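You operate a simulated robot arm through the tools that you are given. There is no shell and no other tool. Be economical: measure what you need, move in short steps, check, and stop when the job is done.

You are at the controls of a simulated two-armed robot. One attempt, no reset.

JOB
Fetch the job card of the valve press and set it on the wooden bay. Then put the white jug in the tub two. Then take the blue sample sheet and leave it in the tub one. Then fetch the hold tag and set it on the build bench. Then take the blue cloth on the dispatch bench and put it away on the tank bench. Then take the buffing block and leave it on the drain board. Then open the pack drawer, take the cap on the build bench and put it away in the tray of the pack drawer and shut the drawer again. Then fetch the die that says "seam" from the build bench and set it on the setup bench. Then take the block marked patch two and put it on the long sheet. Then take the purple weight and put it on the board on the build bench. Then lift the tank lid open. The order counts. Set down upright: job card of the valve press, white jug, buffing block, die, block marked patch two, purple weight.

Only the result counts: the job must be done as asked and must still hold three seconds after the hand-in. Knocking over, shifting, dropping, spilling or breaking anything else fails it. Lids that push on must go on centred and level and be pressed home; caps that screw on are set level and turned clockwise until they are tight. Flat cloth is picked up by pressing the open fingertips on it (5 to 10 N) and closing them slowly along it; thin cloth reads only 2 to 8 mm in the jaws.

ROBOT AND FRAMES
Two 7-joint arms with two-finger parallel grippers on one trunk, on a base that drives. Base frame: it is fixed to the floor where the robot stands at the start and does not move with it; the origin is under the middle of the robot, x ahead of it, y to its left, z up. Readings come in m, degrees, newtons and seconds.
The left shoulder is at the start at [0.05, 0.168, 1.057], the right one opposite. Places, roughly: block marked patch two [3.5, 9, 0.75]; blue cloth (10x7x4 cm) [-0.8, 8, 0.8]; blue sample sheet (5x9x21 cm) [-1.1, 7.5, 0.9]; board [1.25, 9.25, 0.75]; buffing block [-0.5, 8.25, 0.75]; build bench [1.3, 8.5, 0.8]; cap (5x5x2 cm) [1.2, 8.2, 0.8]; die [1.5, 8.5, 0.75]; drain board [-1.2, 7, 0.8]; hold tag [-0.5, 7.75, 0.75]; long sheet [1.25, 8.75, 0.75]; pack drawer [0.6, 11, 0.6]; purple weight [3, 10, 0.5]; setup bench [1.1, 5.7, 0.8]; tank bench [-1.2, 4.9, 0.8]; tank lid [-1.5, 4.8, 1.3]; tray of the pack drawer [0.6, 11.1, 0.5]; tub one [-1.25, 5.5, 0.75]; tub two [-1.25, 6, 0.75]; white jug (17x12x14 cm) [-1.2, 6.7, 0.9]; wooden bay [1.8, -1.4, 0.7]. Payload 1.57 kg a hand.
Tool frame (each hand has its own): the origin (TCP) lies between the finger pads and is the grasp point; the fingertips stand 0.03 m ahead of it; z points along the fingers, y is the line along which they close. The gripper opens to 0.08 m. The fingers are 0.017 m wide and 0.012 m thick; the gripper's body (0.04 by 0.082 m) begins 0.08 m behind the TCP.
Orientation is that of the tool frame in the base frame, as a unit quaternion [x, y, z, w]. With the fingers straight down and closing along the base's y, the tool's x points along the base's -x, its y along +y and its z along -z.

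CONTROLS
- The arms move only by the tool move_arm. It takes "left_deltas", "right_deltas" or both (then of equal length, played together; a hand with none holds still); each is a list of rows, each a list of 7 numbers: the finger opening in m, from 0 to 0.08, then the shift along the tool's x, y, z in units of 500 mm (1.0 is 500 mm), then the turn, a rotation vector about the tool's x, y, z in units of 120 degrees (1.0 is 120 degrees). In form: [[grip, dx, dy, dz, rx, ry, rz], ...]. A call has 1 to 8 rows; each row is the pose to reach, as a shift and turn from the pose commanded when the call began, along the tool's axes at that moment. A call with a number of a shift or a turn outside -1 to 1 is refused whole. A row lasts 0.2 s, in which the tool goes at most 0.05 m and 8.6 degrees; a call with a longer step from one row to the next is refused whole, and so is a gripper value outside its range. Where a pose cannot be reached the arm comes as near as it can. A force on the tool above 40 N (or 10 N above the force at the start of the call, whichever is more), or a blocked arm, ends the call early, and 0.2 s more pass. Each finger travels about 0.045 m/s and halts on what it meets, pressing with about 34 N; the grip force reading is that of the motor and also rises with nothing between the fingers. The clock runs only during rows and for 0.2 s after the last one: add rows that repeat a pose to give the fingers time. It gives the time, the measured TCP pose, the force on the tool (base axes), the opening and the grip force at its end, in the units of the frame above (readings bear some noise), with the torque about the TCP (base axes, N m) and any sound that the robot's microphone picked up, and new pictures: "show" is both (left out), scene, wrist or none (wrist: the cameras of the hands that moved).
- Cameras (640 x 400 px; columns grow to the right, rows downward): "scene" is now at [0.1218, -0.0338, 1.2711]; the picture's right is [-0.39, -0.92, 0.00], its down [-0.49, 0.20, -0.85] and it looks along [0.78, -0.33, -0.53] (base axes); focal length 266 px, centre (320, 200). "left" rides on the left gripper at [0.072, 0.007, -0.122] in its tool frame; the picture's right is [-0.09, 1.00, 0.00], its down [-0.84, -0.08, -0.54] and it looks along [-0.54, -0.05, 0.84] (tool axes); focal length 238 px, centre (320, 200). "right" rides on the right gripper at [0.072, -0.007, -0.122] in its tool frame; the picture's right is [0.09, 1.00, 0.00], its down [-0.84, 0.08, -0.54] and it looks along [-0.54, 0.05, 0.84] (tool axes); focal length 238 px, centre (320, 200).
- lift_body(by): slides the trunk up (or, below 0, down) by that many m; the arms and the scene camera ride with it, the base frame stays. It gives what a move gives, with no picture.
- drive_base(legs): drives the robot by 1 to 6 legs, each [ahead, left, turn to the left] in m, m and degrees, along the robot's own axes; the way and the turn of a leg run together, so that a leg with both is an arc; at most 1.5 m and 180 degrees a leg. The arms and the cameras ride along, it lands a little off, and it stops where it bumps. It gives what a move gives, and a new picture of the scene camera.
- pan_tilt(pan, tilt): turns the head with the scene camera to pan (to the left, within 80 degrees either way) and tilt (down, from -29 to 69), counted from straight ahead of the robot. It gives what a move gives, and a new picture of the scene camera.
- probe_pixels(camera, pixels): for up to 12 pixels [column, row] of the newest picture of that camera ("zoom" is the newest enlarged one), the place [x, y, z] in the base frame of the surface seen there, good to about 0.003 m. It takes no simulated time.
- enlarge(camera, box): a new picture of the part [left, top, right, bottom] of that camera's present view, enlarged. It takes no simulated time.
- hand_in(): hands the job in; it is judged then, once.

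Keep the steps short. Do not move on a guess: measure, check each grasp and each placing, and mend mistakes. In all there are 371 turns and 360 pictures (those below and enlarged ones count). Leave the grippers open and the arms clear of the work at the hand-in unless told otherwise, and finish with a single line.

The tools are called after ">>>" by a JSON object that holds its "name" and its "arguments". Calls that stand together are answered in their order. move_arm: Moves the arms, as the interface text tells. Its arguments: {"type":"object","properties":{"left_deltas":{"type":"array","items":{"type":"array","items":{"type":"number"}}},"right_deltas":{"type":"array","items":{"type":"array","items":{"type":"number"}}},"show":{"type":"string","enum":["both","scene","wrist","none"]}},"required":[]} The other tools are called the same way: lift_body (by) slides the trunk up or down; drive_base (legs) drives the base; pan_tilt (pan, tilt) turns the head that bears the scene camera; probe_pixels (camera, pixels) gives the place of the surface under pixels of a picture; enlarge (camera, box) takes an enlarged picture of a part of a camera's view; hand_in () hands the job in.

At the start:

```text
t: 0.0
left_eef_pos: [0.4752, 0.0127, 0.9895]
left_tool_rot: [0.0, 1.0, 0.0, 0.0]
left_wrist_force: [-0.6, 0.8, -0.6]
left_wrist_torque: [-0.02, 0.04, -0.01]
left_grip_width: 0.08
left_gripper_force: 0.1
right_eef_pos: [0.4548, -0.3355, 1.0052]
right_tool_rot: [0.001, 1.0, 0.001, 0.0]
right_wrist_force: [0.1, -0.1, -0.5]
right_wrist_torque: [-0.01, 0.01, -0.01]
right_grip_width: 0.08
right_gripper_force: 0.1
trunk travel left (down, up): [-0.225, 0.218]
robot x, y, heading: [0.0026, -0.0041, 0.1]
head pan, tilt: [-22.7, 32.0]
```

scene: 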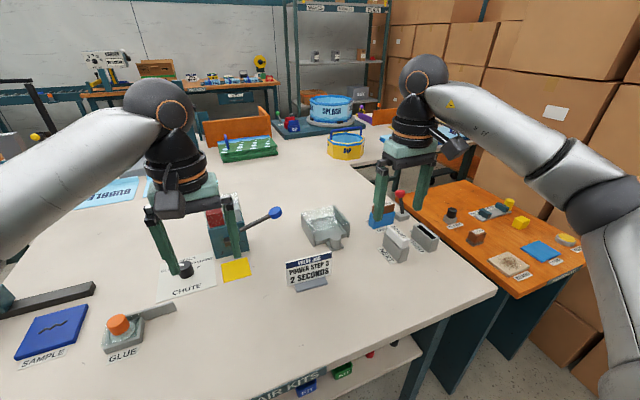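
right: 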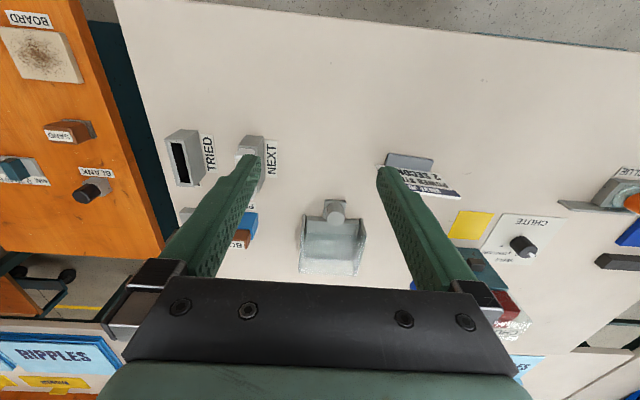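
left: 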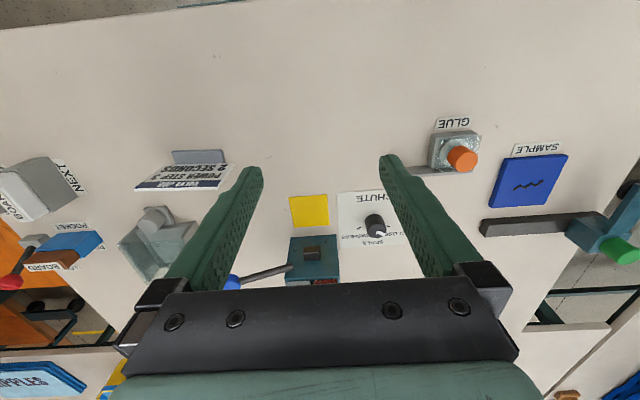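

I see a card reading "VALVE JOB" near (310,270). I enlarge the scene to read the labels.

>>> {"name": "enlarge", "arguments": {"camera": "scene", "box": [240, 180, 460, 318]}}

>>> {"name": "probe_pixels", "arguments": {"camera": "scene", "pixels": [[290, 258], [330, 255], [310, 268], [293, 290], [328, 284], [311, 284], [260, 320], [395, 240], [325, 225], [350, 300]]}}

>>> {"name": "enlarge", "arguments": {"camera": "scene", "box": [60, 30, 400, 170]}}

```text
2.90 times, centred on (350, 249) of scene
```

zoom: 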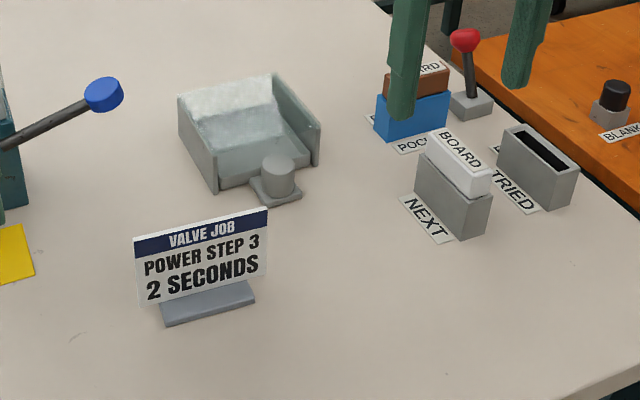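

```text
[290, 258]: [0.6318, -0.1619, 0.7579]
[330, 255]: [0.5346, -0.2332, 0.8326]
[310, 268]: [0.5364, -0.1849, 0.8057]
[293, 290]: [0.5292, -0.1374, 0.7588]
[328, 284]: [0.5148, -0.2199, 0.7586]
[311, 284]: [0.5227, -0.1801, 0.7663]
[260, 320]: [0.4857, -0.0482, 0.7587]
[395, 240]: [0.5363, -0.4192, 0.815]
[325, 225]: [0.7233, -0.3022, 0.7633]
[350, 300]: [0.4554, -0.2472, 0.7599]
```

```text
1.88 times, centred on (230, 100) of scene
```

zoom: 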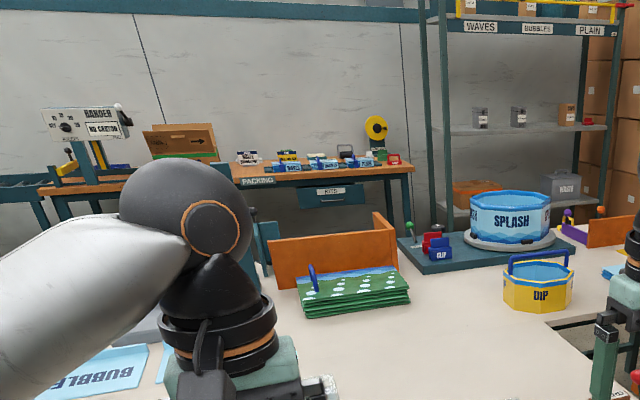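

>>> {"name": "probe_pixels", "arguments": {"camera": "scene", "pixels": [[289, 263], [330, 254], [310, 259], [290, 281], [329, 270], [300, 291], [327, 280], [384, 116], [376, 112], [396, 122], [297, 282], [312, 278]]}}

>>> {"name": "pan_tilt", "arguments": {"pan": -50, "tilt": 20}}

```text
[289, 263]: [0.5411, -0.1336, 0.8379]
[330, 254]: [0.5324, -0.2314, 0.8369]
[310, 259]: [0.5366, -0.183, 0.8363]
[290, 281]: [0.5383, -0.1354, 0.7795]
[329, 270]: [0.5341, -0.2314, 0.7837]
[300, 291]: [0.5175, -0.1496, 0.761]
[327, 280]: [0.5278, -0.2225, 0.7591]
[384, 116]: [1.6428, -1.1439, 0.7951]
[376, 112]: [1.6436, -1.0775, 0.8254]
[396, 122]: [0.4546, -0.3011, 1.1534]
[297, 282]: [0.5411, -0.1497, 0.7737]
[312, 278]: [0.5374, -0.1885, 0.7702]
```

```text
t: 0.9
left_eef_pos: [0.4741, 0.0122, 0.9896]
left_tool_rot: [0.0, 1.0, 0.0, 0.0]
left_wrist_force: [-0.5, 0.7, 0.4]
left_wrist_torque: [-0.02, 0.0, 0.0]
left_grip_width: 0.08
left_gripper_force: 0.0
right_eef_pos: [0.4542, -0.3358, 1.0042]
right_tool_rot: [0.001, 1.0, 0.0, 0.001]
right_wrist_force: [-0.1, 0.2, 0.1]
right_wrist_torque: [0.0, -0.02, 0.01]
right_grip_width: 0.0799
right_gripper_force: 0.0
trunk travel left (down, up): [-0.225, 0.218]
robot x, y, heading: [-0.0014, -0.001, -0.0]
head pan, tilt: [-50.0, 20.0]
```

scene: 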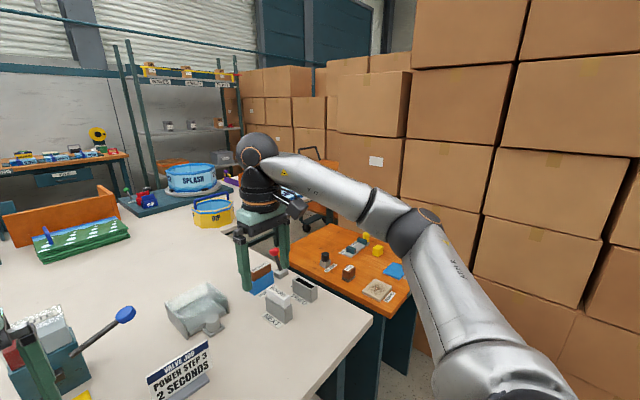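

>>> {"name": "enlarge", "arguments": {"camera": "scene", "box": [180, 100, 440, 262]}}

>>> {"name": "probe_pixels", "arguments": {"camera": "scene", "pixels": [[320, 240], [400, 290], [294, 190], [310, 195], [330, 200], [280, 250], [240, 185], [390, 290], [372, 310], [300, 170]]}}

```text
2.46 times, centred on (310, 181) of scene
```

zoom: 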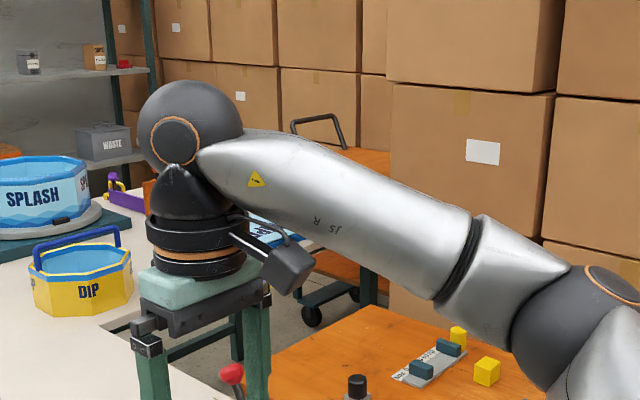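

```text
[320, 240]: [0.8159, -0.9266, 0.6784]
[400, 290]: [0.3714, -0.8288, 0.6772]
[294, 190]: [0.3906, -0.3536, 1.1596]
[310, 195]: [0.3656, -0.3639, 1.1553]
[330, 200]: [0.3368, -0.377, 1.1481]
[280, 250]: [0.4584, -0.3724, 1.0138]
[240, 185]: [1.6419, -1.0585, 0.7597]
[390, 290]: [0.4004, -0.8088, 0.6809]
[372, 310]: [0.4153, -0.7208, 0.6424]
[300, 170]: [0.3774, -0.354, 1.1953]
```

The card's plane runs nearly along y, centred at (0.538,-0.183), with its top at 0.84. I turn the right hand about 85° and bring it above the card.

>>> {"name": "move_arm", "arguments": {"right_deltas": [[0.08, -0.02, 0.04, 0.02, 0, 0, -0.07], [0.08, -0.04, 0.08, 0.04, 0, 0, -0.14], [0.08, -0.06, 0.12, 0.06, 0, 0, -0.21], [0.08, -0.08, 0.16, 0.08, 0, 0, -0.28], [0.08, -0.1, 0.2, 0.1, 0, 0, -0.35], [0.08, -0.12, 0.24, 0.12, 0, 0, -0.42], [0.08, -0.14, 0.28, 0.14, 0, 0, -0.49], [0.08, -0.168, 0.306, 0.15, 0, 0, -0.56]], "show": "wrist"}}

```text
t: 2.7
left_eef_pos: [0.4743, 0.0122, 0.9892]
left_tool_rot: [0.0, 1.0, 0.0, 0.0]
left_wrist_force: [0.1, 0.3, 0.4]
left_wrist_torque: [0.0, 0.02, 0.0]
left_grip_width: 0.0799
left_gripper_force: 0.1
right_eef_pos: [0.4161, -0.2013, 0.9476]
right_tool_rot: [-0.459, 0.888, -0.003, 0.019]
right_wrist_force: [0.0, -0.4, -0.1]
right_wrist_torque: [0.04, 0.01, 0.01]
right_grip_width: 0.0799
right_gripper_force: 0.0
right hand out of reach, approached as far as the arm can: row 5, 6, 7, 8
trunk travel left (down, up): [-0.225, 0.218]
robot x, y, heading: [-0.0016, -0.0001, -0.0]
head pan, tilt: [-50.0, 20.0]
```

right: 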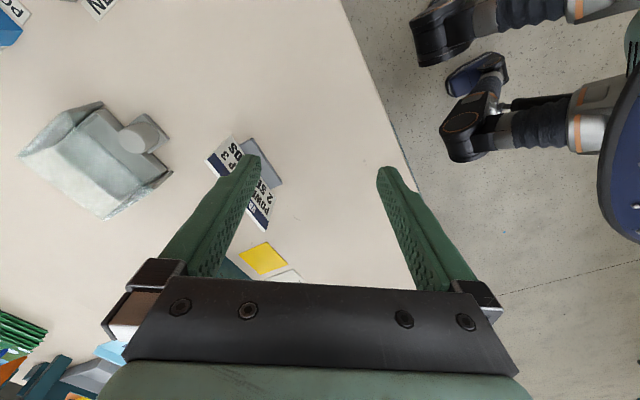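

>>> {"name": "probe_pixels", "arguments": {"camera": "right", "pixels": [[370, 60], [400, 140], [450, 110], [480, 130], [610, 200], [520, 260]]}}

>>> {"name": "lift_body", "arguments": {"by": 0.2}}

```text
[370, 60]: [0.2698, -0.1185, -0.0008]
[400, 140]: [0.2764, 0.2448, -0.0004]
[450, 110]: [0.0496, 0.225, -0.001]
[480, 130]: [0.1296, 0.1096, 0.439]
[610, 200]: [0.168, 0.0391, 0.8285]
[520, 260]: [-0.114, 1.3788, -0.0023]
```

```text
t: 4.9
left_eef_pos: [0.4746, 0.0129, 1.1889]
left_tool_rot: [0.0, 1.0, 0.0, 0.001]
left_wrist_force: [0.5, -0.8, 0.6]
left_wrist_torque: [0.0, 0.04, 0.02]
left_grip_width: 0.0799
left_gripper_force: 0.0
right_eef_pos: [0.4169, -0.2009, 1.1472]
right_tool_rot: [-0.458, 0.889, -0.005, 0.019]
right_wrist_force: [0.6, 0.4, 1.1]
right_wrist_torque: [-0.01, 0.01, 0.03]
right_grip_width: 0.0799
right_gripper_force: 0.1
trunk travel left (down, up): [-0.425, 0.018]
robot x, y, heading: [-0.0002, -0.0004, -0.2]
head pan, tilt: [-50.0, 20.0]
```

>>> {"name": "pan_tilt", "arguments": {"pan": -10, "tilt": 60}}

```text
t: 6.0
left_eef_pos: [0.4741, 0.0128, 1.1892]
left_tool_rot: [0.0, 1.0, 0.0, 0.0]
left_wrist_force: [0.0, -0.7, -0.1]
left_wrist_torque: [-0.02, 0.02, 0.01]
left_grip_width: 0.0802
left_gripper_force: 0.0
right_eef_pos: [0.4157, -0.2021, 1.147]
right_tool_rot: [-0.459, 0.888, -0.003, 0.02]
right_wrist_force: [0.0, 0.6, 0.6]
right_wrist_torque: [0.0, -0.01, 0.0]
right_grip_width: 0.0798
right_gripper_force: 0.1
trunk travel left (down, up): [-0.425, 0.018]
robot x, y, heading: [-0.0, 0.0004, -0.2]
head pan, tilt: [-10.0, 60.0]
```

scene: 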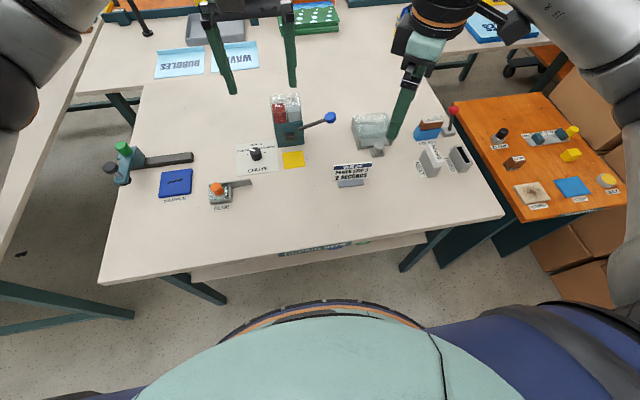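

>>> {"name": "probe_pixels", "arguments": {"camera": "scene", "pixels": [[300, 238], [200, 258], [400, 222], [440, 212], [300, 310], [370, 315], [480, 255], [525, 218], [100, 278], [350, 166], [335, 178]]}}

```text
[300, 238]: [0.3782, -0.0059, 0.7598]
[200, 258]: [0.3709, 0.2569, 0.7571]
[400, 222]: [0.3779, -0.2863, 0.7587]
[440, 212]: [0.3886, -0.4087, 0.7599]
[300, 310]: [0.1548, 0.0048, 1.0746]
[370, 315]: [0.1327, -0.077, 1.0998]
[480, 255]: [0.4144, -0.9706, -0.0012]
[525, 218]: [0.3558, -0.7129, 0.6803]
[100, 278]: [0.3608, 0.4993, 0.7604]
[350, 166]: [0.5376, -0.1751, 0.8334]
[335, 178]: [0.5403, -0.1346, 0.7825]
```

I drive 0.1 m ahead; the bench edge is at x≈0.365.

>>> {"name": "drive_base", "arguments": {"legs": [[0.1, 0, 0]]}}

```text
t: 7.1
left_eef_pos: [0.5739, 0.013, 1.1879]
left_tool_rot: [-0.001, 1.0, 0.0, -0.001]
left_wrist_force: [-1.1, 0.2, 0.9]
left_wrist_torque: [-0.04, 0.0, 0.01]
left_grip_width: 0.0802
left_gripper_force: 0.0
right_eef_pos: [0.5162, -0.201, 1.1464]
right_tool_rot: [-0.46, 0.888, -0.004, 0.018]
right_wrist_force: [0.3, -0.4, -0.3]
right_wrist_torque: [0.03, 0.01, 0.02]
right_grip_width: 0.08
right_gripper_force: 0.0
trunk travel left (down, up): [-0.425, 0.018]
robot x, y, heading: [0.0991, 0.0002, -0.2]
head pan, tilt: [-10.0, 60.0]
```

scene: 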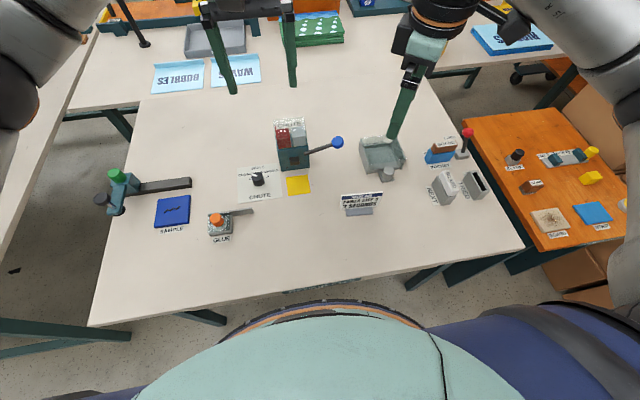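

I make a zero move to see what the commanded pose is.

>>> {"name": "move_arm", "arguments": {"right_deltas": [[0.08, 0, 0, 0, 0, 0, 0], [0.08, 0, 0, 0, 0, 0, 0]], "show": "none"}}

```text
t: 7.7
left_eef_pos: [0.5722, 0.0127, 1.1892]
left_tool_rot: [-0.001, 1.0, 0.0, 0.0]
left_wrist_force: [0.8, -0.2, -0.8]
left_wrist_torque: [-0.02, 0.01, 0.0]
left_grip_width: 0.08
left_gripper_force: 0.0
right_eef_pos: [0.5155, -0.2008, 1.1466]
right_tool_rot: [-0.458, 0.889, -0.004, 0.019]
right_wrist_force: [-0.5, -0.5, 0.6]
right_wrist_torque: [-0.02, 0.02, 0.0]
right_grip_width: 0.0802
right_gripper_force: 0.1
trunk travel left (down, up): [-0.425, 0.018]
robot x, y, heading: [0.0972, -0.0007, -0.1]
head pan, tilt: [-10.0, 60.0]
```

>>> {"name": "move_arm", "arguments": {"right_deltas": [[0.08, -0.007, 0, 0.08, -0.002, 0.0025, -0.042], [0.08, -0.014, -0.001, 0.16, -0.004, 0.005, -0.085], [0.08, -0.02, -0.002, 0.25, -0.006, 0.007, -0.127], [0.08, -0.027, -0.003, 0.33, -0.008, 0.0095, -0.17], [0.08, -0.034, -0.004, 0.41, -0.01, 0.012, -0.212], [0.08, -0.04, -0.004, 0.495, -0.0116, 0.0141, -0.253], [0.08, -0.04, -0.004, 0.495, -0.0116, 0.0141, -0.253]], "show": "both"}}

```text
t: 9.3
left_eef_pos: [0.572, 0.0132, 1.1888]
left_tool_rot: [-0.001, 1.0, 0.001, 0.001]
left_wrist_force: [-1.3, -0.3, -0.3]
left_wrist_torque: [-0.02, 0.0, 0.0]
left_grip_width: 0.0801
left_gripper_force: 0.0
right_eef_pos: [0.4354, -0.1708, 0.8623]
right_tool_rot: [-0.675, 0.738, -0.007, 0.002]
right_wrist_force: [-0.8, 0.1, -0.1]
right_wrist_torque: [0.02, -0.03, 0.0]
right_grip_width: 0.0802
right_gripper_force: 0.1
right hand out of reach, approached as far as the arm can: row 1, 2, 3, 4, 5, 6, 7
trunk travel left (down, up): [-0.425, 0.018]
robot x, y, heading: [0.0992, -0.0017, 0.1]
head pan, tilt: [-10.0, 60.0]
```

scene: 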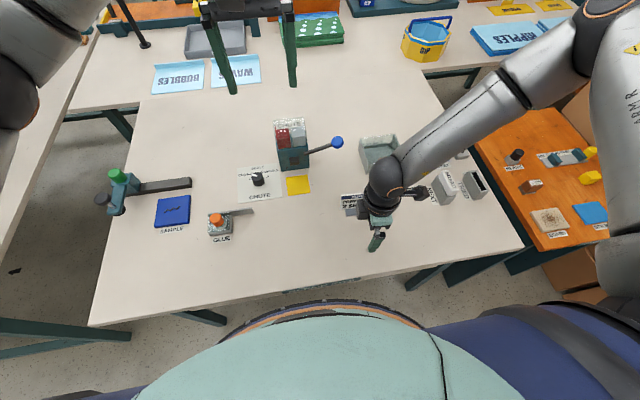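
right: 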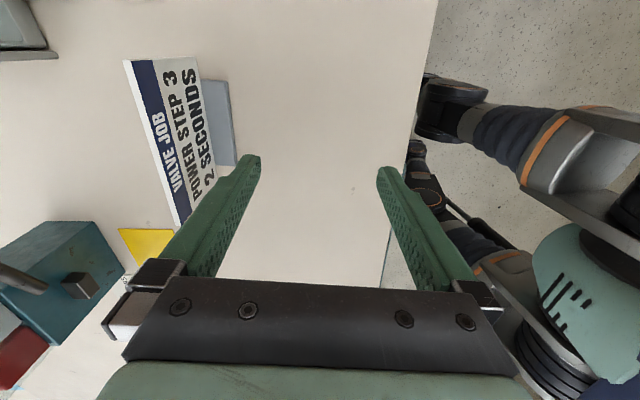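

The hand stays short in this turn direction. I rotate it the other way round, at a safe height.

>>> {"name": "move_arm", "arguments": {"right_deltas": [[0.08, 0, 0, -0.09, 0, 0, 0], [0.08, 0, 0, -0.15, 0, 0, 0.07], [0.08, 0, 0, -0.2, 0, 0, 0.14], [0.08, 0, 0, -0.25, 0, 0, 0.21], [0.08, 0, 0, -0.25, 0, 0, 0.28], [0.08, 0, 0, -0.25, 0, 0, 0.35], [0.08, 0, 0, -0.25, 0, 0, 0.42], [0.08, 0, 0, -0.25, 0, 0, 0.49]], "show": "none"}}

>>> {"name": "move_arm", "arguments": {"right_deltas": [[0.08, 0, 0, 0, 0, 0, 0.07], [0.08, 0, 0, 0, 0, 0, 0.14], [0.08, 0, 0, 0, 0, 0, 0.21], [0.08, 0, 0, 0, 0, 0, 0.28], [0.08, 0, 0, 0, 0, 0, 0.35], [0.08, 0, 0, 0, 0, 0, 0.42], [0.08, 0, 0, 0, 0, 0, 0.49], [0.08, 0, 0, 0, 0, 0, 0.56]], "show": "none"}}

>>> {"name": "move_arm", "arguments": {"right_deltas": [[0.08, 0, 0, 0, 0, 0, 0.07], [0.08, 0, 0, 0, 0, 0, 0.14], [0.08, 0, 0, 0, 0, 0, 0.21], [0.08, 0, 0, 0, 0, 0, 0.28], [0.08, 0, 0, 0, 0, 0, 0.35], [0.08, 0, 0, 0, 0, 0, 0.4], [0.08, 0, 0, 0, 0, 0, 0.45]], "show": "both"}}

```text
t: 11.1
left_eef_pos: [0.5735, 0.0119, 1.1902]
left_tool_rot: [-0.001, 1.0, 0.0, 0.0]
left_wrist_force: [-0.5, 0.2, -0.3]
left_wrist_torque: [0.0, 0.0, -0.02]
left_grip_width: 0.08
left_gripper_force: 0.1
right_eef_pos: [0.4356, -0.172, 0.9904]
right_tool_rot: [-0.225, 0.974, -0.005, 0.002]
right_wrist_force: [-0.8, -0.5, -0.5]
right_wrist_torque: [0.01, 0.01, -0.01]
right_grip_width: 0.0799
right_gripper_force: 0.0
right hand out of reach, approached as far as the arm can: row 1
trunk travel left (down, up): [-0.425, 0.018]
robot x, y, heading: [0.0952, -0.0006, 0.0]
head pan, tilt: [-10.0, 60.0]
```

```text
t: 12.9
left_eef_pos: [0.5731, 0.0126, 1.1888]
left_tool_rot: [0.0, 1.0, 0.001, 0.0]
left_wrist_force: [0.0, 0.1, -0.1]
left_wrist_torque: [-0.02, -0.01, 0.04]
left_grip_width: 0.08
left_gripper_force: 0.1
right_eef_pos: [0.4351, -0.1734, 0.9898]
right_tool_rot: [0.352, 0.936, -0.003, 0.004]
right_wrist_force: [0.2, 0.6, 0.1]
right_wrist_torque: [0.02, 0.0, -0.03]
right_grip_width: 0.0802
right_gripper_force: 0.1
trunk travel left (down, up): [-0.425, 0.018]
robot x, y, heading: [0.102, 0.0002, 0.1]
head pan, tilt: [-10.0, 60.0]
```

```text
t: 14.5
left_eef_pos: [0.5729, 0.0132, 1.1893]
left_tool_rot: [-0.001, 1.0, 0.0, 0.001]
left_wrist_force: [0.3, -0.2, -0.1]
left_wrist_torque: [0.03, 0.02, 0.01]
left_grip_width: 0.0801
left_gripper_force: 0.0
right_eef_pos: [0.4357, -0.1735, 0.9902]
right_tool_rot: [0.738, 0.675, 0.0, 0.004]
right_wrist_force: [-0.5, 1.1, 0.0]
right_wrist_torque: [0.0, 0.03, 0.01]
right_grip_width: 0.0801
right_gripper_force: 0.1
trunk travel left (down, up): [-0.425, 0.018]
robot x, y, heading: [0.101, 0.0035, 0.1]
head pan, tilt: [-10.0, 60.0]
```

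scene: 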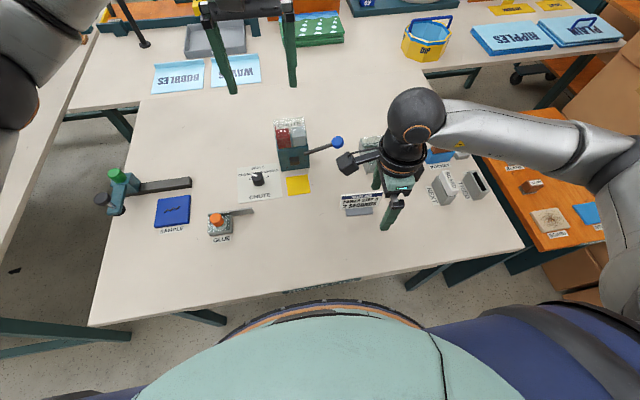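
right: 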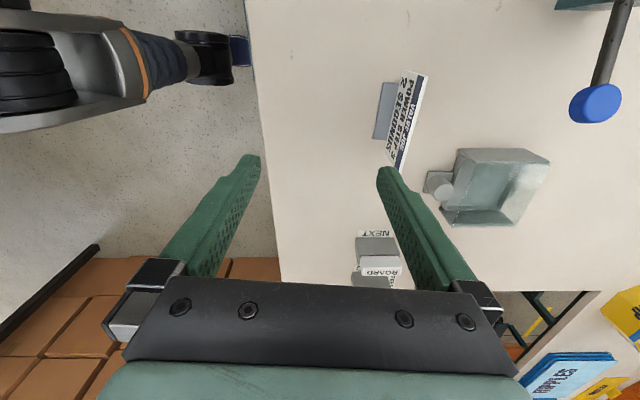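

This turn direction reaches. I move over the card at a safe height.

>>> {"name": "move_arm", "arguments": {"right_deltas": [[0.08, 0, 0.07, 0.04, 0, 0, 0], [0.08, 0, 0.14, 0.08, 0, 0, 0], [0.08, 0, 0.205, 0.11, 0, 0, 0], [0.08, 0, 0.205, 0.11, 0, 0, 0]], "show": "both"}}

```text
t: 15.5
left_eef_pos: [0.5721, 0.0128, 1.1896]
left_tool_rot: [-0.001, 1.0, 0.0, -0.001]
left_wrist_force: [0.4, 0.3, -0.3]
left_wrist_torque: [0.0, 0.0, 0.0]
left_grip_width: 0.0804
left_gripper_force: 0.1
right_eef_pos: [0.5389, -0.1822, 0.9354]
right_tool_rot: [0.737, 0.676, 0.0, 0.005]
right_wrist_force: [-0.4, -0.7, -0.6]
right_wrist_torque: [0.02, 0.01, 0.0]
right_grip_width: 0.0801
right_gripper_force: 0.0
trunk travel left (down, up): [-0.425, 0.018]
robot x, y, heading: [0.1013, 0.0017, 0.0]
head pan, tilt: [-10.0, 60.0]
```

scene: 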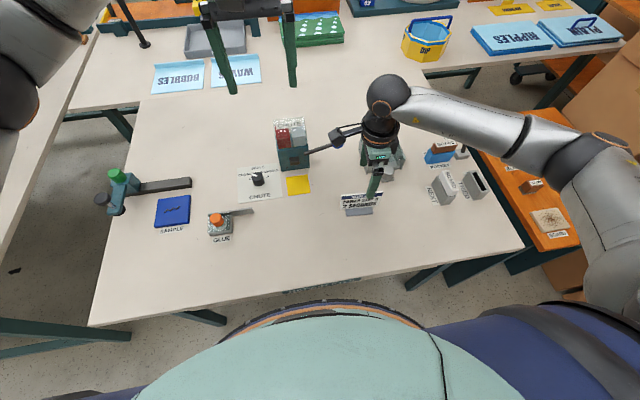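
right: 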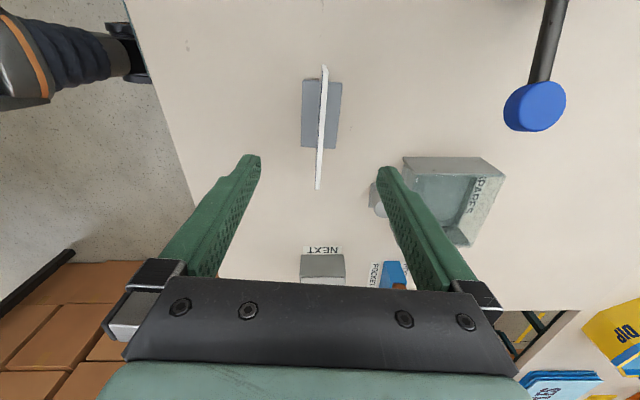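

>>> {"name": "probe_pixels", "arguments": {"camera": "right", "pixels": [[376, 192], [374, 210], [320, 75], [316, 180], [320, 130], [410, 165], [303, 120], [338, 120], [325, 270]]}}

```text
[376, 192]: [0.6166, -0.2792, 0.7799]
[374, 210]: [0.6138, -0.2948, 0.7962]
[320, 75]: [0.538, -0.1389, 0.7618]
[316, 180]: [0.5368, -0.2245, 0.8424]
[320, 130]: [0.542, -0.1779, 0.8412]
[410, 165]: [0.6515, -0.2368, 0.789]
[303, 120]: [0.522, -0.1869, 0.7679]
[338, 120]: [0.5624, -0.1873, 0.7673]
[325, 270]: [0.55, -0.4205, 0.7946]
```

>>> {"name": "move_arm", "arguments": {"right_deltas": [[0.08, 0, 0, 0.09, 0, 0, 0], [0.08, 0, 0, 0.17, 0, 0, 0], [0.08, 0, 0, 0.245, 0, 0, 0], [0.06, 0, 0, 0.245, 0, 0, 0], [0.03, 0, 0, 0.245, 0, 0, 0], [0.0, 0, 0, 0.245, 0, 0, 0], [0.0, 0, 0, 0.245, 0, 0, 0], [0.0, 0, 0, 0.245, 0, 0, 0]], "show": "wrist"}}

```text
t: 17.3
left_eef_pos: [0.5731, 0.014, 1.1885]
left_tool_rot: [-0.001, 1.0, -0.001, 0.001]
left_wrist_force: [-1.3, 0.8, -0.5]
left_wrist_torque: [0.02, -0.01, 0.03]
left_grip_width: 0.0801
left_gripper_force: 0.1
right_eef_pos: [0.5409, -0.1842, 0.8127]
right_tool_rot: [0.737, 0.676, 0.0, 0.005]
right_wrist_force: [-1.1, 0.1, -0.3]
right_wrist_torque: [-0.01, -0.02, 0.0]
right_grip_width: 0.0043
right_gripper_force: 16.4
trunk travel left (down, up): [-0.425, 0.018]
robot x, y, heading: [0.1035, 0.0058, 0.4]
head pan, tilt: [-10.0, 60.0]
```

right: 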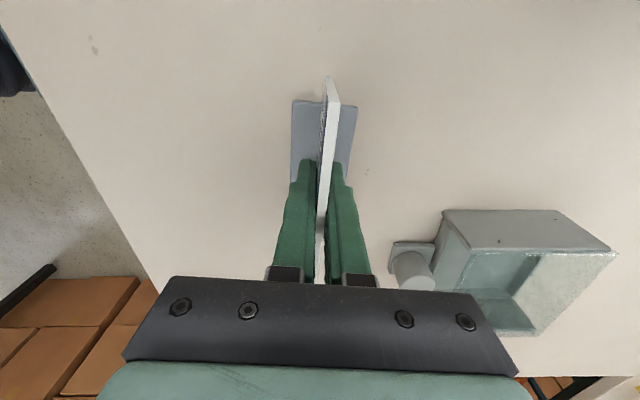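

Card held, opening 4.3 mm. I lift it and then look toward the wooden bay.

>>> {"name": "move_arm", "arguments": {"right_deltas": [[0, 0, 0, -0.03, 0, 0, 0], [0, 0, 0, -0.1, 0, 0, 0], [0, 0, 0, -0.19, 0, 0, 0], [0, 0, 0, -0.28, 0, 0, 0], [0, 0, 0, -0.36, 0, 0, 0], [0, 0, -0.05, -0.4, 0, 0, 0], [0, 0, -0.1, -0.4, 0, 0, 0]], "show": "wrist"}}

>>> {"name": "pan_tilt", "arguments": {"pan": -35, "tilt": 25}}

```text
t: 18.9
left_eef_pos: [0.5714, 0.0127, 1.1894]
left_tool_rot: [-0.001, 1.0, 0.0, 0.0]
left_wrist_force: [-0.9, 0.2, 0.7]
left_wrist_torque: [0.02, 0.0, -0.02]
left_grip_width: 0.0799
left_gripper_force: 0.0
right_eef_pos: [0.488, -0.177, 1.0138]
right_tool_rot: [0.737, 0.675, 0.0, 0.006]
right_wrist_force: [0.1, -0.6, -0.7]
right_wrist_torque: [0.0, -0.02, 0.02]
right_grip_width: 0.0045
right_gripper_force: 24.8
trunk travel left (down, up): [-0.425, 0.018]
robot x, y, heading: [0.1001, 0.0007, -0.2]
head pan, tilt: [-10.0, 60.0]
```

right: 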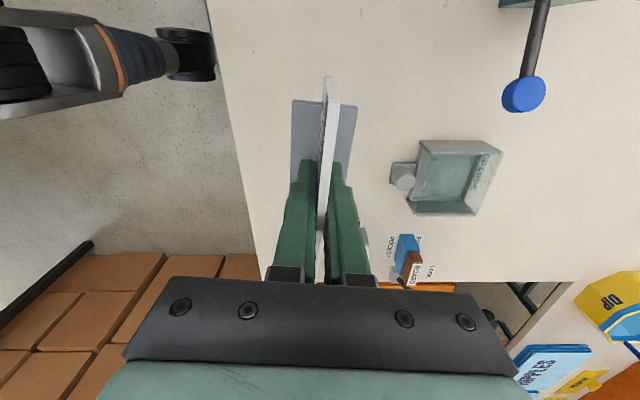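

```text
t: 19.9
left_eef_pos: [0.5724, 0.012, 1.1884]
left_tool_rot: [-0.001, 1.0, 0.0, 0.0]
left_wrist_force: [-0.5, -0.4, -1.3]
left_wrist_torque: [-0.04, -0.01, -0.02]
left_grip_width: 0.08
left_gripper_force: 0.0
right_eef_pos: [0.4886, -0.1776, 1.0124]
right_tool_rot: [0.737, 0.676, -0.001, 0.004]
right_wrist_force: [0.1, -0.3, -1.2]
right_wrist_torque: [0.01, -0.01, 0.02]
right_grip_width: 0.0043
right_gripper_force: 24.9
trunk travel left (down, up): [-0.425, 0.018]
robot x, y, heading: [0.0989, 0.0004, 0.2]
head pan, tilt: [-35.0, 25.0]
```

scene: 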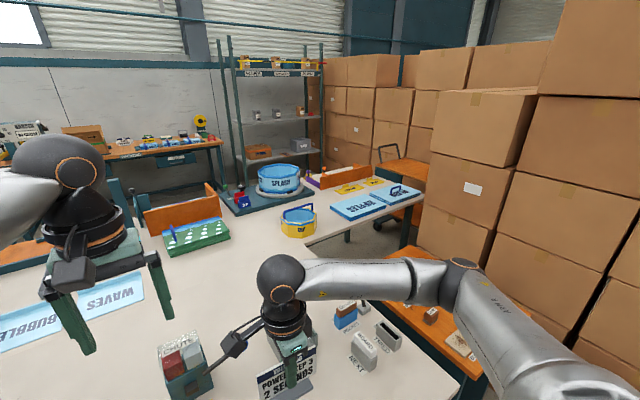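

>>> {"name": "enlarge", "arguments": {"camera": "scene", "box": [220, 120, 480, 282]}}

>>> {"name": "probe_pixels", "arguments": {"camera": "scene", "pixels": [[340, 177], [318, 188], [350, 192], [372, 183], [360, 208], [405, 165], [422, 195], [330, 222], [348, 228], [400, 205], [420, 330], [300, 182]]}}

```text
2.46 times, centred on (350, 201) of scene
```

zoom: 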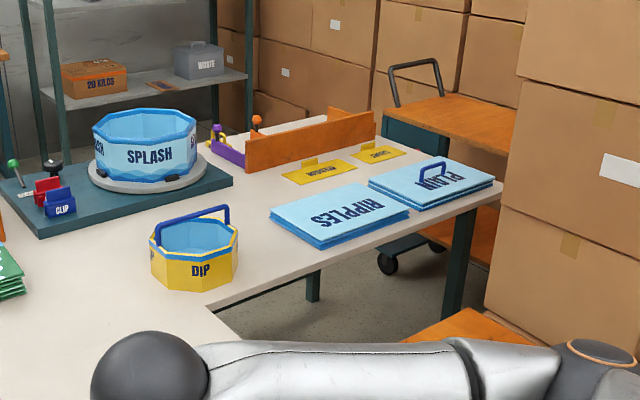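

```text
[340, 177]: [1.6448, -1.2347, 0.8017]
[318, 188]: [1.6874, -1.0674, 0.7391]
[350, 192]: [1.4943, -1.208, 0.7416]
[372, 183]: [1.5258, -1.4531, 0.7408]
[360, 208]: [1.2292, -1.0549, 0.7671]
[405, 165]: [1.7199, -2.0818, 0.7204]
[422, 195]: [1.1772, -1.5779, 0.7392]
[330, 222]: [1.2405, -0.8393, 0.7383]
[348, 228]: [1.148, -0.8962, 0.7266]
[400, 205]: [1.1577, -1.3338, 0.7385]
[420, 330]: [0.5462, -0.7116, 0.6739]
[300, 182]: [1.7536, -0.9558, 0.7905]
```

I need a map for driving, so I look around.

>>> {"name": "pan_tilt", "arguments": {"pan": -75, "tilt": 25}}

>>> {"name": "pan_tilt", "arguments": {"pan": 10, "tilt": 15}}

>>> {"name": "pan_tilt", "arguments": {"pan": 75, "tilt": 15}}

```text
t: 21.0
left_eef_pos: [0.5734, 0.0138, 1.1894]
left_tool_rot: [-0.001, 1.0, 0.0, 0.0]
left_wrist_force: [-0.2, -1.3, -1.1]
left_wrist_torque: [-0.02, -0.01, -0.04]
left_grip_width: 0.0799
left_gripper_force: 0.1
right_eef_pos: [0.4882, -0.1763, 1.0118]
right_tool_rot: [0.738, 0.675, 0.0, 0.005]
right_wrist_force: [-1.2, -0.9, -1.1]
right_wrist_torque: [0.02, -0.01, 0.0]
right_grip_width: 0.0044
right_gripper_force: 25.1
trunk travel left (down, up): [-0.425, 0.018]
robot x, y, heading: [0.1007, 0.0011, 0.0]
head pan, tilt: [-75.0, 25.0]
```

scene: 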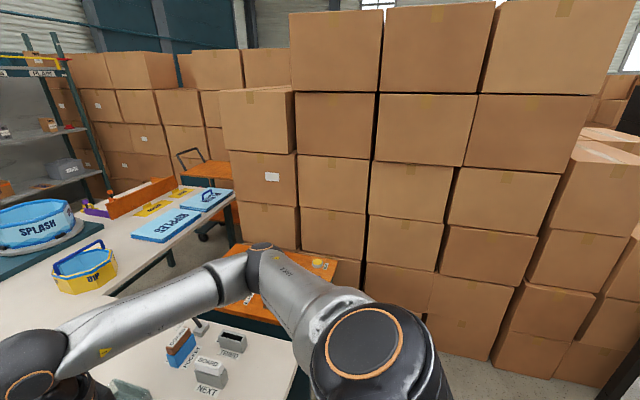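

```text
t: 22.6
left_eef_pos: [0.5721, 0.0126, 1.189]
left_tool_rot: [-0.001, 1.0, 0.0, 0.0]
left_wrist_force: [-0.5, -0.1, -0.5]
left_wrist_torque: [0.02, 0.02, 0.0]
left_grip_width: 0.08
left_gripper_force: 0.1
right_eef_pos: [0.4886, -0.1765, 1.0136]
right_tool_rot: [0.737, 0.676, 0.0, 0.005]
right_wrist_force: [0.7, -0.7, 0.4]
right_wrist_torque: [-0.03, 0.02, -0.02]
right_grip_width: 0.0045
right_gripper_force: 25.1
trunk travel left (down, up): [-0.425, 0.018]
robot x, y, heading: [0.1024, -0.0019, 0.2]
head pan, tilt: [10.0, 15.0]
```

scene: 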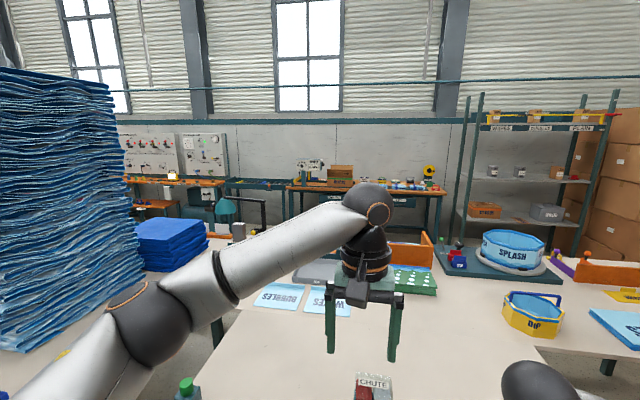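

```text
t: 23.9
left_eef_pos: [0.5721, 0.0128, 1.1882]
left_tool_rot: [-0.001, 1.0, 0.0, 0.0]
left_wrist_force: [-0.3, -0.6, -0.1]
left_wrist_torque: [-0.04, -0.02, 0.01]
left_grip_width: 0.0802
left_gripper_force: 0.1
right_eef_pos: [0.4876, -0.1777, 1.0116]
right_tool_rot: [0.737, 0.676, 0.0, 0.005]
right_wrist_force: [0.0, 0.0, -0.8]
right_wrist_torque: [-0.02, 0.02, 0.01]
right_grip_width: 0.0044
right_gripper_force: 24.4
trunk travel left (down, up): [-0.425, 0.018]
robot x, y, heading: [0.0981, -0.0009, 0.2]
head pan, tilt: [75.0, 15.0]
```

scene: 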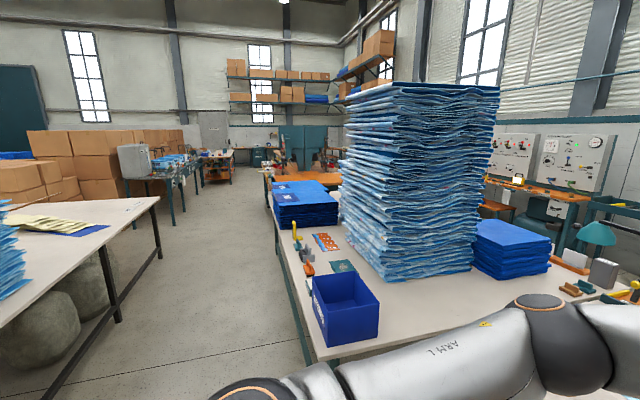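

>>> {"name": "pan_tilt", "arguments": {"pan": -15, "tilt": 22}}

>>> {"name": "probe_pixels", "arguments": {"camera": "scene", "pixels": [[180, 165], [230, 170], [240, 230], [150, 232], [300, 170], [290, 190], [340, 165], [380, 175], [400, 190], [450, 178], [200, 205], [330, 190]]}}

```text
t: 25.6
left_eef_pos: [0.5736, 0.0123, 1.1896]
left_tool_rot: [-0.001, 1.0, 0.0, 0.001]
left_wrist_force: [0.1, -0.1, 0.3]
left_wrist_torque: [0.02, 0.02, 0.0]
left_grip_width: 0.0799
left_gripper_force: 0.1
right_eef_pos: [0.488, -0.1771, 1.0116]
right_tool_rot: [0.737, 0.676, -0.001, 0.006]
right_wrist_force: [0.2, -0.4, -0.8]
right_wrist_torque: [0.02, -0.01, 0.01]
right_grip_width: 0.0042
right_gripper_force: 25.0
trunk travel left (down, up): [-0.425, 0.018]
robot x, y, heading: [0.1028, -0.0001, 0.2]
head pan, tilt: [-15.0, 22.0]
```

scene: 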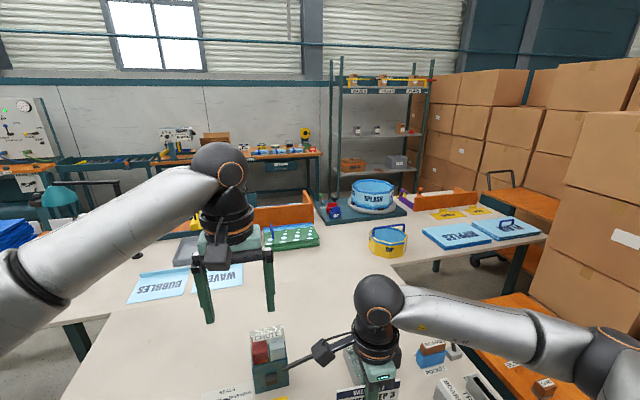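

```text
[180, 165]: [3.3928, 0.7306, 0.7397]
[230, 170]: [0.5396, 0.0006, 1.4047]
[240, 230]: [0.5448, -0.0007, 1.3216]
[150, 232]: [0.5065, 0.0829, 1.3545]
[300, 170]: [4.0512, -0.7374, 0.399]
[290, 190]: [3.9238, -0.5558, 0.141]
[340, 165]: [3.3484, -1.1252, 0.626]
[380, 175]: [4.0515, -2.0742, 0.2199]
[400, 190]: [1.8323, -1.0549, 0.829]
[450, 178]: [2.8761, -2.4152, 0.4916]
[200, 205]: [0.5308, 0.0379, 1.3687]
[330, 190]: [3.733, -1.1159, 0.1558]
```

The bay lies behind its wooden wall. There is an aisle behind the back bench (x about 2.1 to 3.3), so I back off and look for a way around the left side.

>>> {"name": "drive_base", "arguments": {"legs": [[-0.45, 0, 0]]}}

>>> {"name": "pan_tilt", "arguments": {"pan": 65, "tilt": 25}}

>>> {"name": "probe_pixels", "arguments": {"camera": "scene", "pixels": [[160, 300], [200, 200], [250, 250], [330, 320], [450, 390], [300, 150], [330, 160], [380, 150], [250, 170], [100, 250], [20, 300], [420, 300]]}}

```text
t: 28.3
left_eef_pos: [0.124, 0.0129, 1.1899]
left_tool_rot: [-0.002, 1.0, 0.001, 0.001]
left_wrist_force: [-0.3, -0.3, 0.1]
left_wrist_torque: [-0.03, 0.03, 0.0]
left_grip_width: 0.0799
left_gripper_force: 0.0
right_eef_pos: [0.0403, -0.1774, 1.014]
right_tool_rot: [0.736, 0.677, 0.0, 0.005]
right_wrist_force: [0.1, 0.1, -0.8]
right_wrist_torque: [0.02, 0.0, 0.03]
right_grip_width: 0.0041
right_gripper_force: 25.1
trunk travel left (down, up): [-0.425, 0.018]
robot x, y, heading: [-0.3483, -0.0026, 0.2]
head pan, tilt: [-15.0, 22.0]
```

scene: 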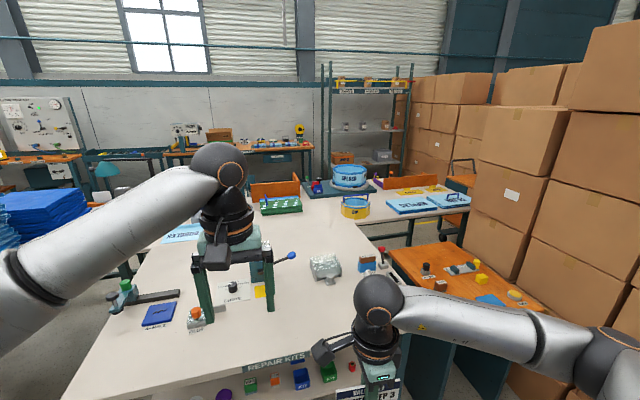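

```text
t: 29.8
left_eef_pos: [0.1239, 0.0137, 1.1877]
left_tool_rot: [-0.004, 1.0, 0.0, 0.0]
left_wrist_force: [0.6, -0.3, -0.3]
left_wrist_torque: [0.0, -0.01, 0.03]
left_grip_width: 0.0798
left_gripper_force: 0.0
right_eef_pos: [0.0411, -0.1783, 1.0126]
right_tool_rot: [0.736, 0.677, -0.001, 0.005]
right_wrist_force: [0.6, 0.7, 0.0]
right_wrist_torque: [0.01, 0.0, -0.02]
right_grip_width: 0.0044
right_gripper_force: 25.0
trunk travel left (down, up): [-0.425, 0.018]
robot x, y, heading: [-0.3517, -0.0048, 0.2]
head pan, tilt: [65.0, 25.0]
```

scene: 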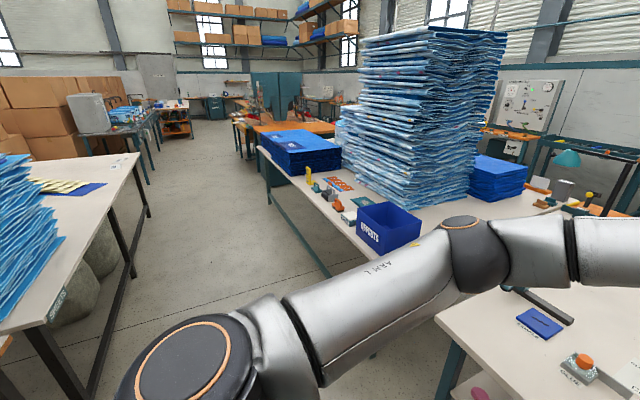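

```text
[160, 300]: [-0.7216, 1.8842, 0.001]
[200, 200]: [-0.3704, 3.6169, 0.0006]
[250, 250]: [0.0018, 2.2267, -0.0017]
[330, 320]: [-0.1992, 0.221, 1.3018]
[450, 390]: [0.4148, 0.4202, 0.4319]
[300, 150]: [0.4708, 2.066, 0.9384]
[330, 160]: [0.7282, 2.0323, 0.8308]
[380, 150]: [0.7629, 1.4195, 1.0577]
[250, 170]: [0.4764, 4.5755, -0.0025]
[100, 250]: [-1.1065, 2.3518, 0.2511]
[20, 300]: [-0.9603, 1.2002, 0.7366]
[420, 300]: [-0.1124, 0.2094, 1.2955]
```

>>> {"name": "drive_base", "arguments": {"legs": [[0, 0, 90], [1.4, 0, 0], [1.2, 0, 0]]}}

>>> {"name": "pan_tilt", "arguments": {"pan": -75, "tilt": 20}}

>>> {"name": "probe_pixels", "arguments": {"camera": "scene", "pixels": [[100, 300], [100, 220], [200, 250], [250, 220], [300, 210], [300, 250], [320, 190], [350, 190], [400, 250], [200, 200], [150, 180], [450, 220]]}}

```text
t: 46.2
left_eef_pos: [-0.3443, 3.0577, 1.1899]
left_tool_rot: [-0.706, 0.708, 0.0, 0.0]
left_wrist_force: [0.1, -0.1, -0.2]
left_wrist_torque: [0.01, 0.0, -0.02]
left_grip_width: 0.0801
left_gripper_force: 0.0
right_eef_pos: [-0.1532, 2.9717, 1.0131]
right_tool_rot: [0.046, 0.999, 0.003, 0.003]
right_wrist_force: [0.4, 0.4, -0.4]
right_wrist_torque: [0.02, -0.04, -0.02]
right_grip_width: 0.0046
right_gripper_force: 24.8
trunk travel left (down, up): [-0.425, 0.018]
robot x, y, heading: [-0.3299, 2.5868, 89.7]
head pan, tilt: [65.0, 25.0]
```

scene: 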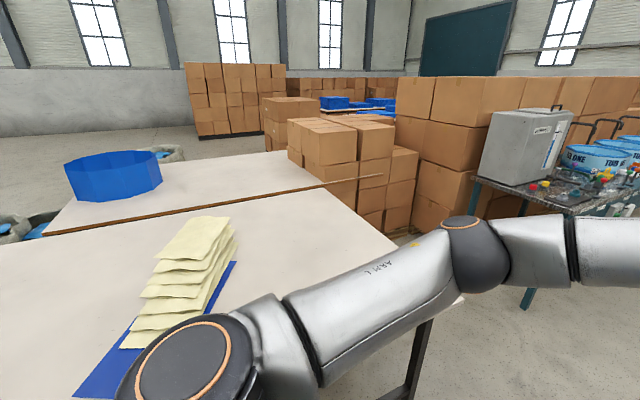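

```text
t: 48.5
left_eef_pos: [-0.345, 3.0566, 1.1884]
left_tool_rot: [-0.706, 0.708, 0.0, 0.0]
left_wrist_force: [-0.1, -0.3, -0.9]
left_wrist_torque: [0.02, 0.03, -0.01]
left_grip_width: 0.0801
left_gripper_force: 0.0
right_eef_pos: [-0.1549, 2.9722, 1.0138]
right_tool_rot: [0.046, 0.999, 0.004, 0.005]
right_wrist_force: [-0.1, 0.1, -0.4]
right_wrist_torque: [-0.03, 0.02, -0.03]
right_grip_width: 0.0043
right_gripper_force: 24.7
trunk travel left (down, up): [-0.425, 0.018]
robot x, y, heading: [-0.3363, 2.5835, 89.9]
head pan, tilt: [-75.0, 20.0]
```

scene: 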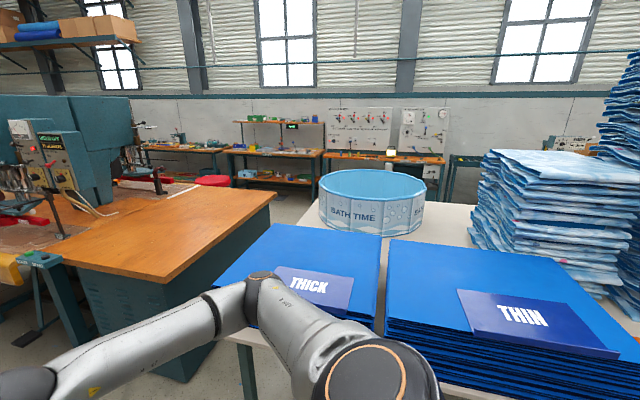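

```text
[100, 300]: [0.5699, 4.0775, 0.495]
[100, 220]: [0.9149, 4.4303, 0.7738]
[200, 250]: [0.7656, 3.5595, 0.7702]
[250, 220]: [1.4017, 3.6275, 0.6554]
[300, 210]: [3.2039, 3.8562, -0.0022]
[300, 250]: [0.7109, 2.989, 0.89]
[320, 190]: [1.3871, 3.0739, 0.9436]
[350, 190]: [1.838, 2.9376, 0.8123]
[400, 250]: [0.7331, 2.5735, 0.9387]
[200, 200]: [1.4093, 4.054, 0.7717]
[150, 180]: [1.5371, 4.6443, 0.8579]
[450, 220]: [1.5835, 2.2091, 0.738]
```

>>> {"name": "drive_base", "arguments": {"legs": [[1.3, 0, 0], [1.2, 0, 0]]}}

>>> {"name": "pan_tilt", "arguments": {"pan": -50, "tilt": 22}}

>>> {"name": "probe_pixels", "arguments": {"camera": "scene", "pixels": [[100, 300], [100, 220], [200, 250], [250, 220], [300, 210], [300, 250], [320, 190], [350, 190], [400, 250], [200, 200], [150, 180], [450, 220]]}}

```text
t: 60.7
left_eef_pos: [-0.3406, 5.5682, 1.189]
left_tool_rot: [0.708, -0.706, 0.0, 0.0]
left_wrist_force: [0.3, 0.8, -0.2]
left_wrist_torque: [-0.03, 0.0, -0.03]
left_grip_width: 0.0798
left_gripper_force: 0.0
right_eef_pos: [-0.1494, 5.4838, 1.0132]
right_tool_rot: [0.045, 0.999, 0.003, 0.004]
right_wrist_force: [-0.4, -0.4, 0.2]
right_wrist_torque: [-0.02, 0.03, -0.02]
right_grip_width: 0.0043
right_gripper_force: 24.9
trunk travel left (down, up): [-0.425, 0.018]
robot x, y, heading: [-0.3254, 5.0899, 90.0]
head pan, tilt: [-75.0, 20.0]
```

scene: 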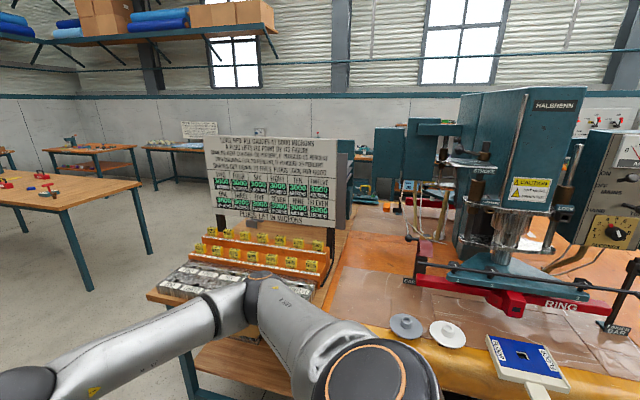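

```text
t: 61.6
left_eef_pos: [-0.3403, 5.5679, 1.1896]
left_tool_rot: [0.707, -0.707, 0.0, 0.0]
left_wrist_force: [0.0, -0.4, -0.5]
left_wrist_torque: [0.0, 0.03, -0.01]
left_grip_width: 0.08
left_gripper_force: 0.0
right_eef_pos: [-0.1501, 5.4837, 1.013]
right_tool_rot: [0.043, 0.999, 0.004, 0.003]
right_wrist_force: [0.6, 0.3, 0.0]
right_wrist_torque: [0.01, -0.01, 0.01]
right_grip_width: 0.0042
right_gripper_force: 24.6
trunk travel left (down, up): [-0.425, 0.018]
robot x, y, heading: [-0.3269, 5.0936, 90.2]
head pan, tilt: [-50.0, 22.0]
```

scene: 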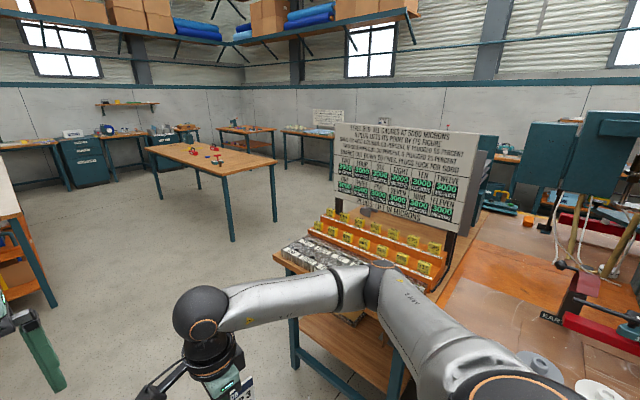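

```text
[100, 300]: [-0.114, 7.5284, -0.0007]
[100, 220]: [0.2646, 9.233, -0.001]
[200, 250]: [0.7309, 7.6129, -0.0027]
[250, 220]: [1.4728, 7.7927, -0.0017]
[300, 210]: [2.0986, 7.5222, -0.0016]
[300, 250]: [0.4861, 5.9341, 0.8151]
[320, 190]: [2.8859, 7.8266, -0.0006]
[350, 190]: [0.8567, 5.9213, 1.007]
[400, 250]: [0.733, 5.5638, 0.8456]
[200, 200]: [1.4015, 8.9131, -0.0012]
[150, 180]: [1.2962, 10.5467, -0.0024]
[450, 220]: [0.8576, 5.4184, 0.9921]
```

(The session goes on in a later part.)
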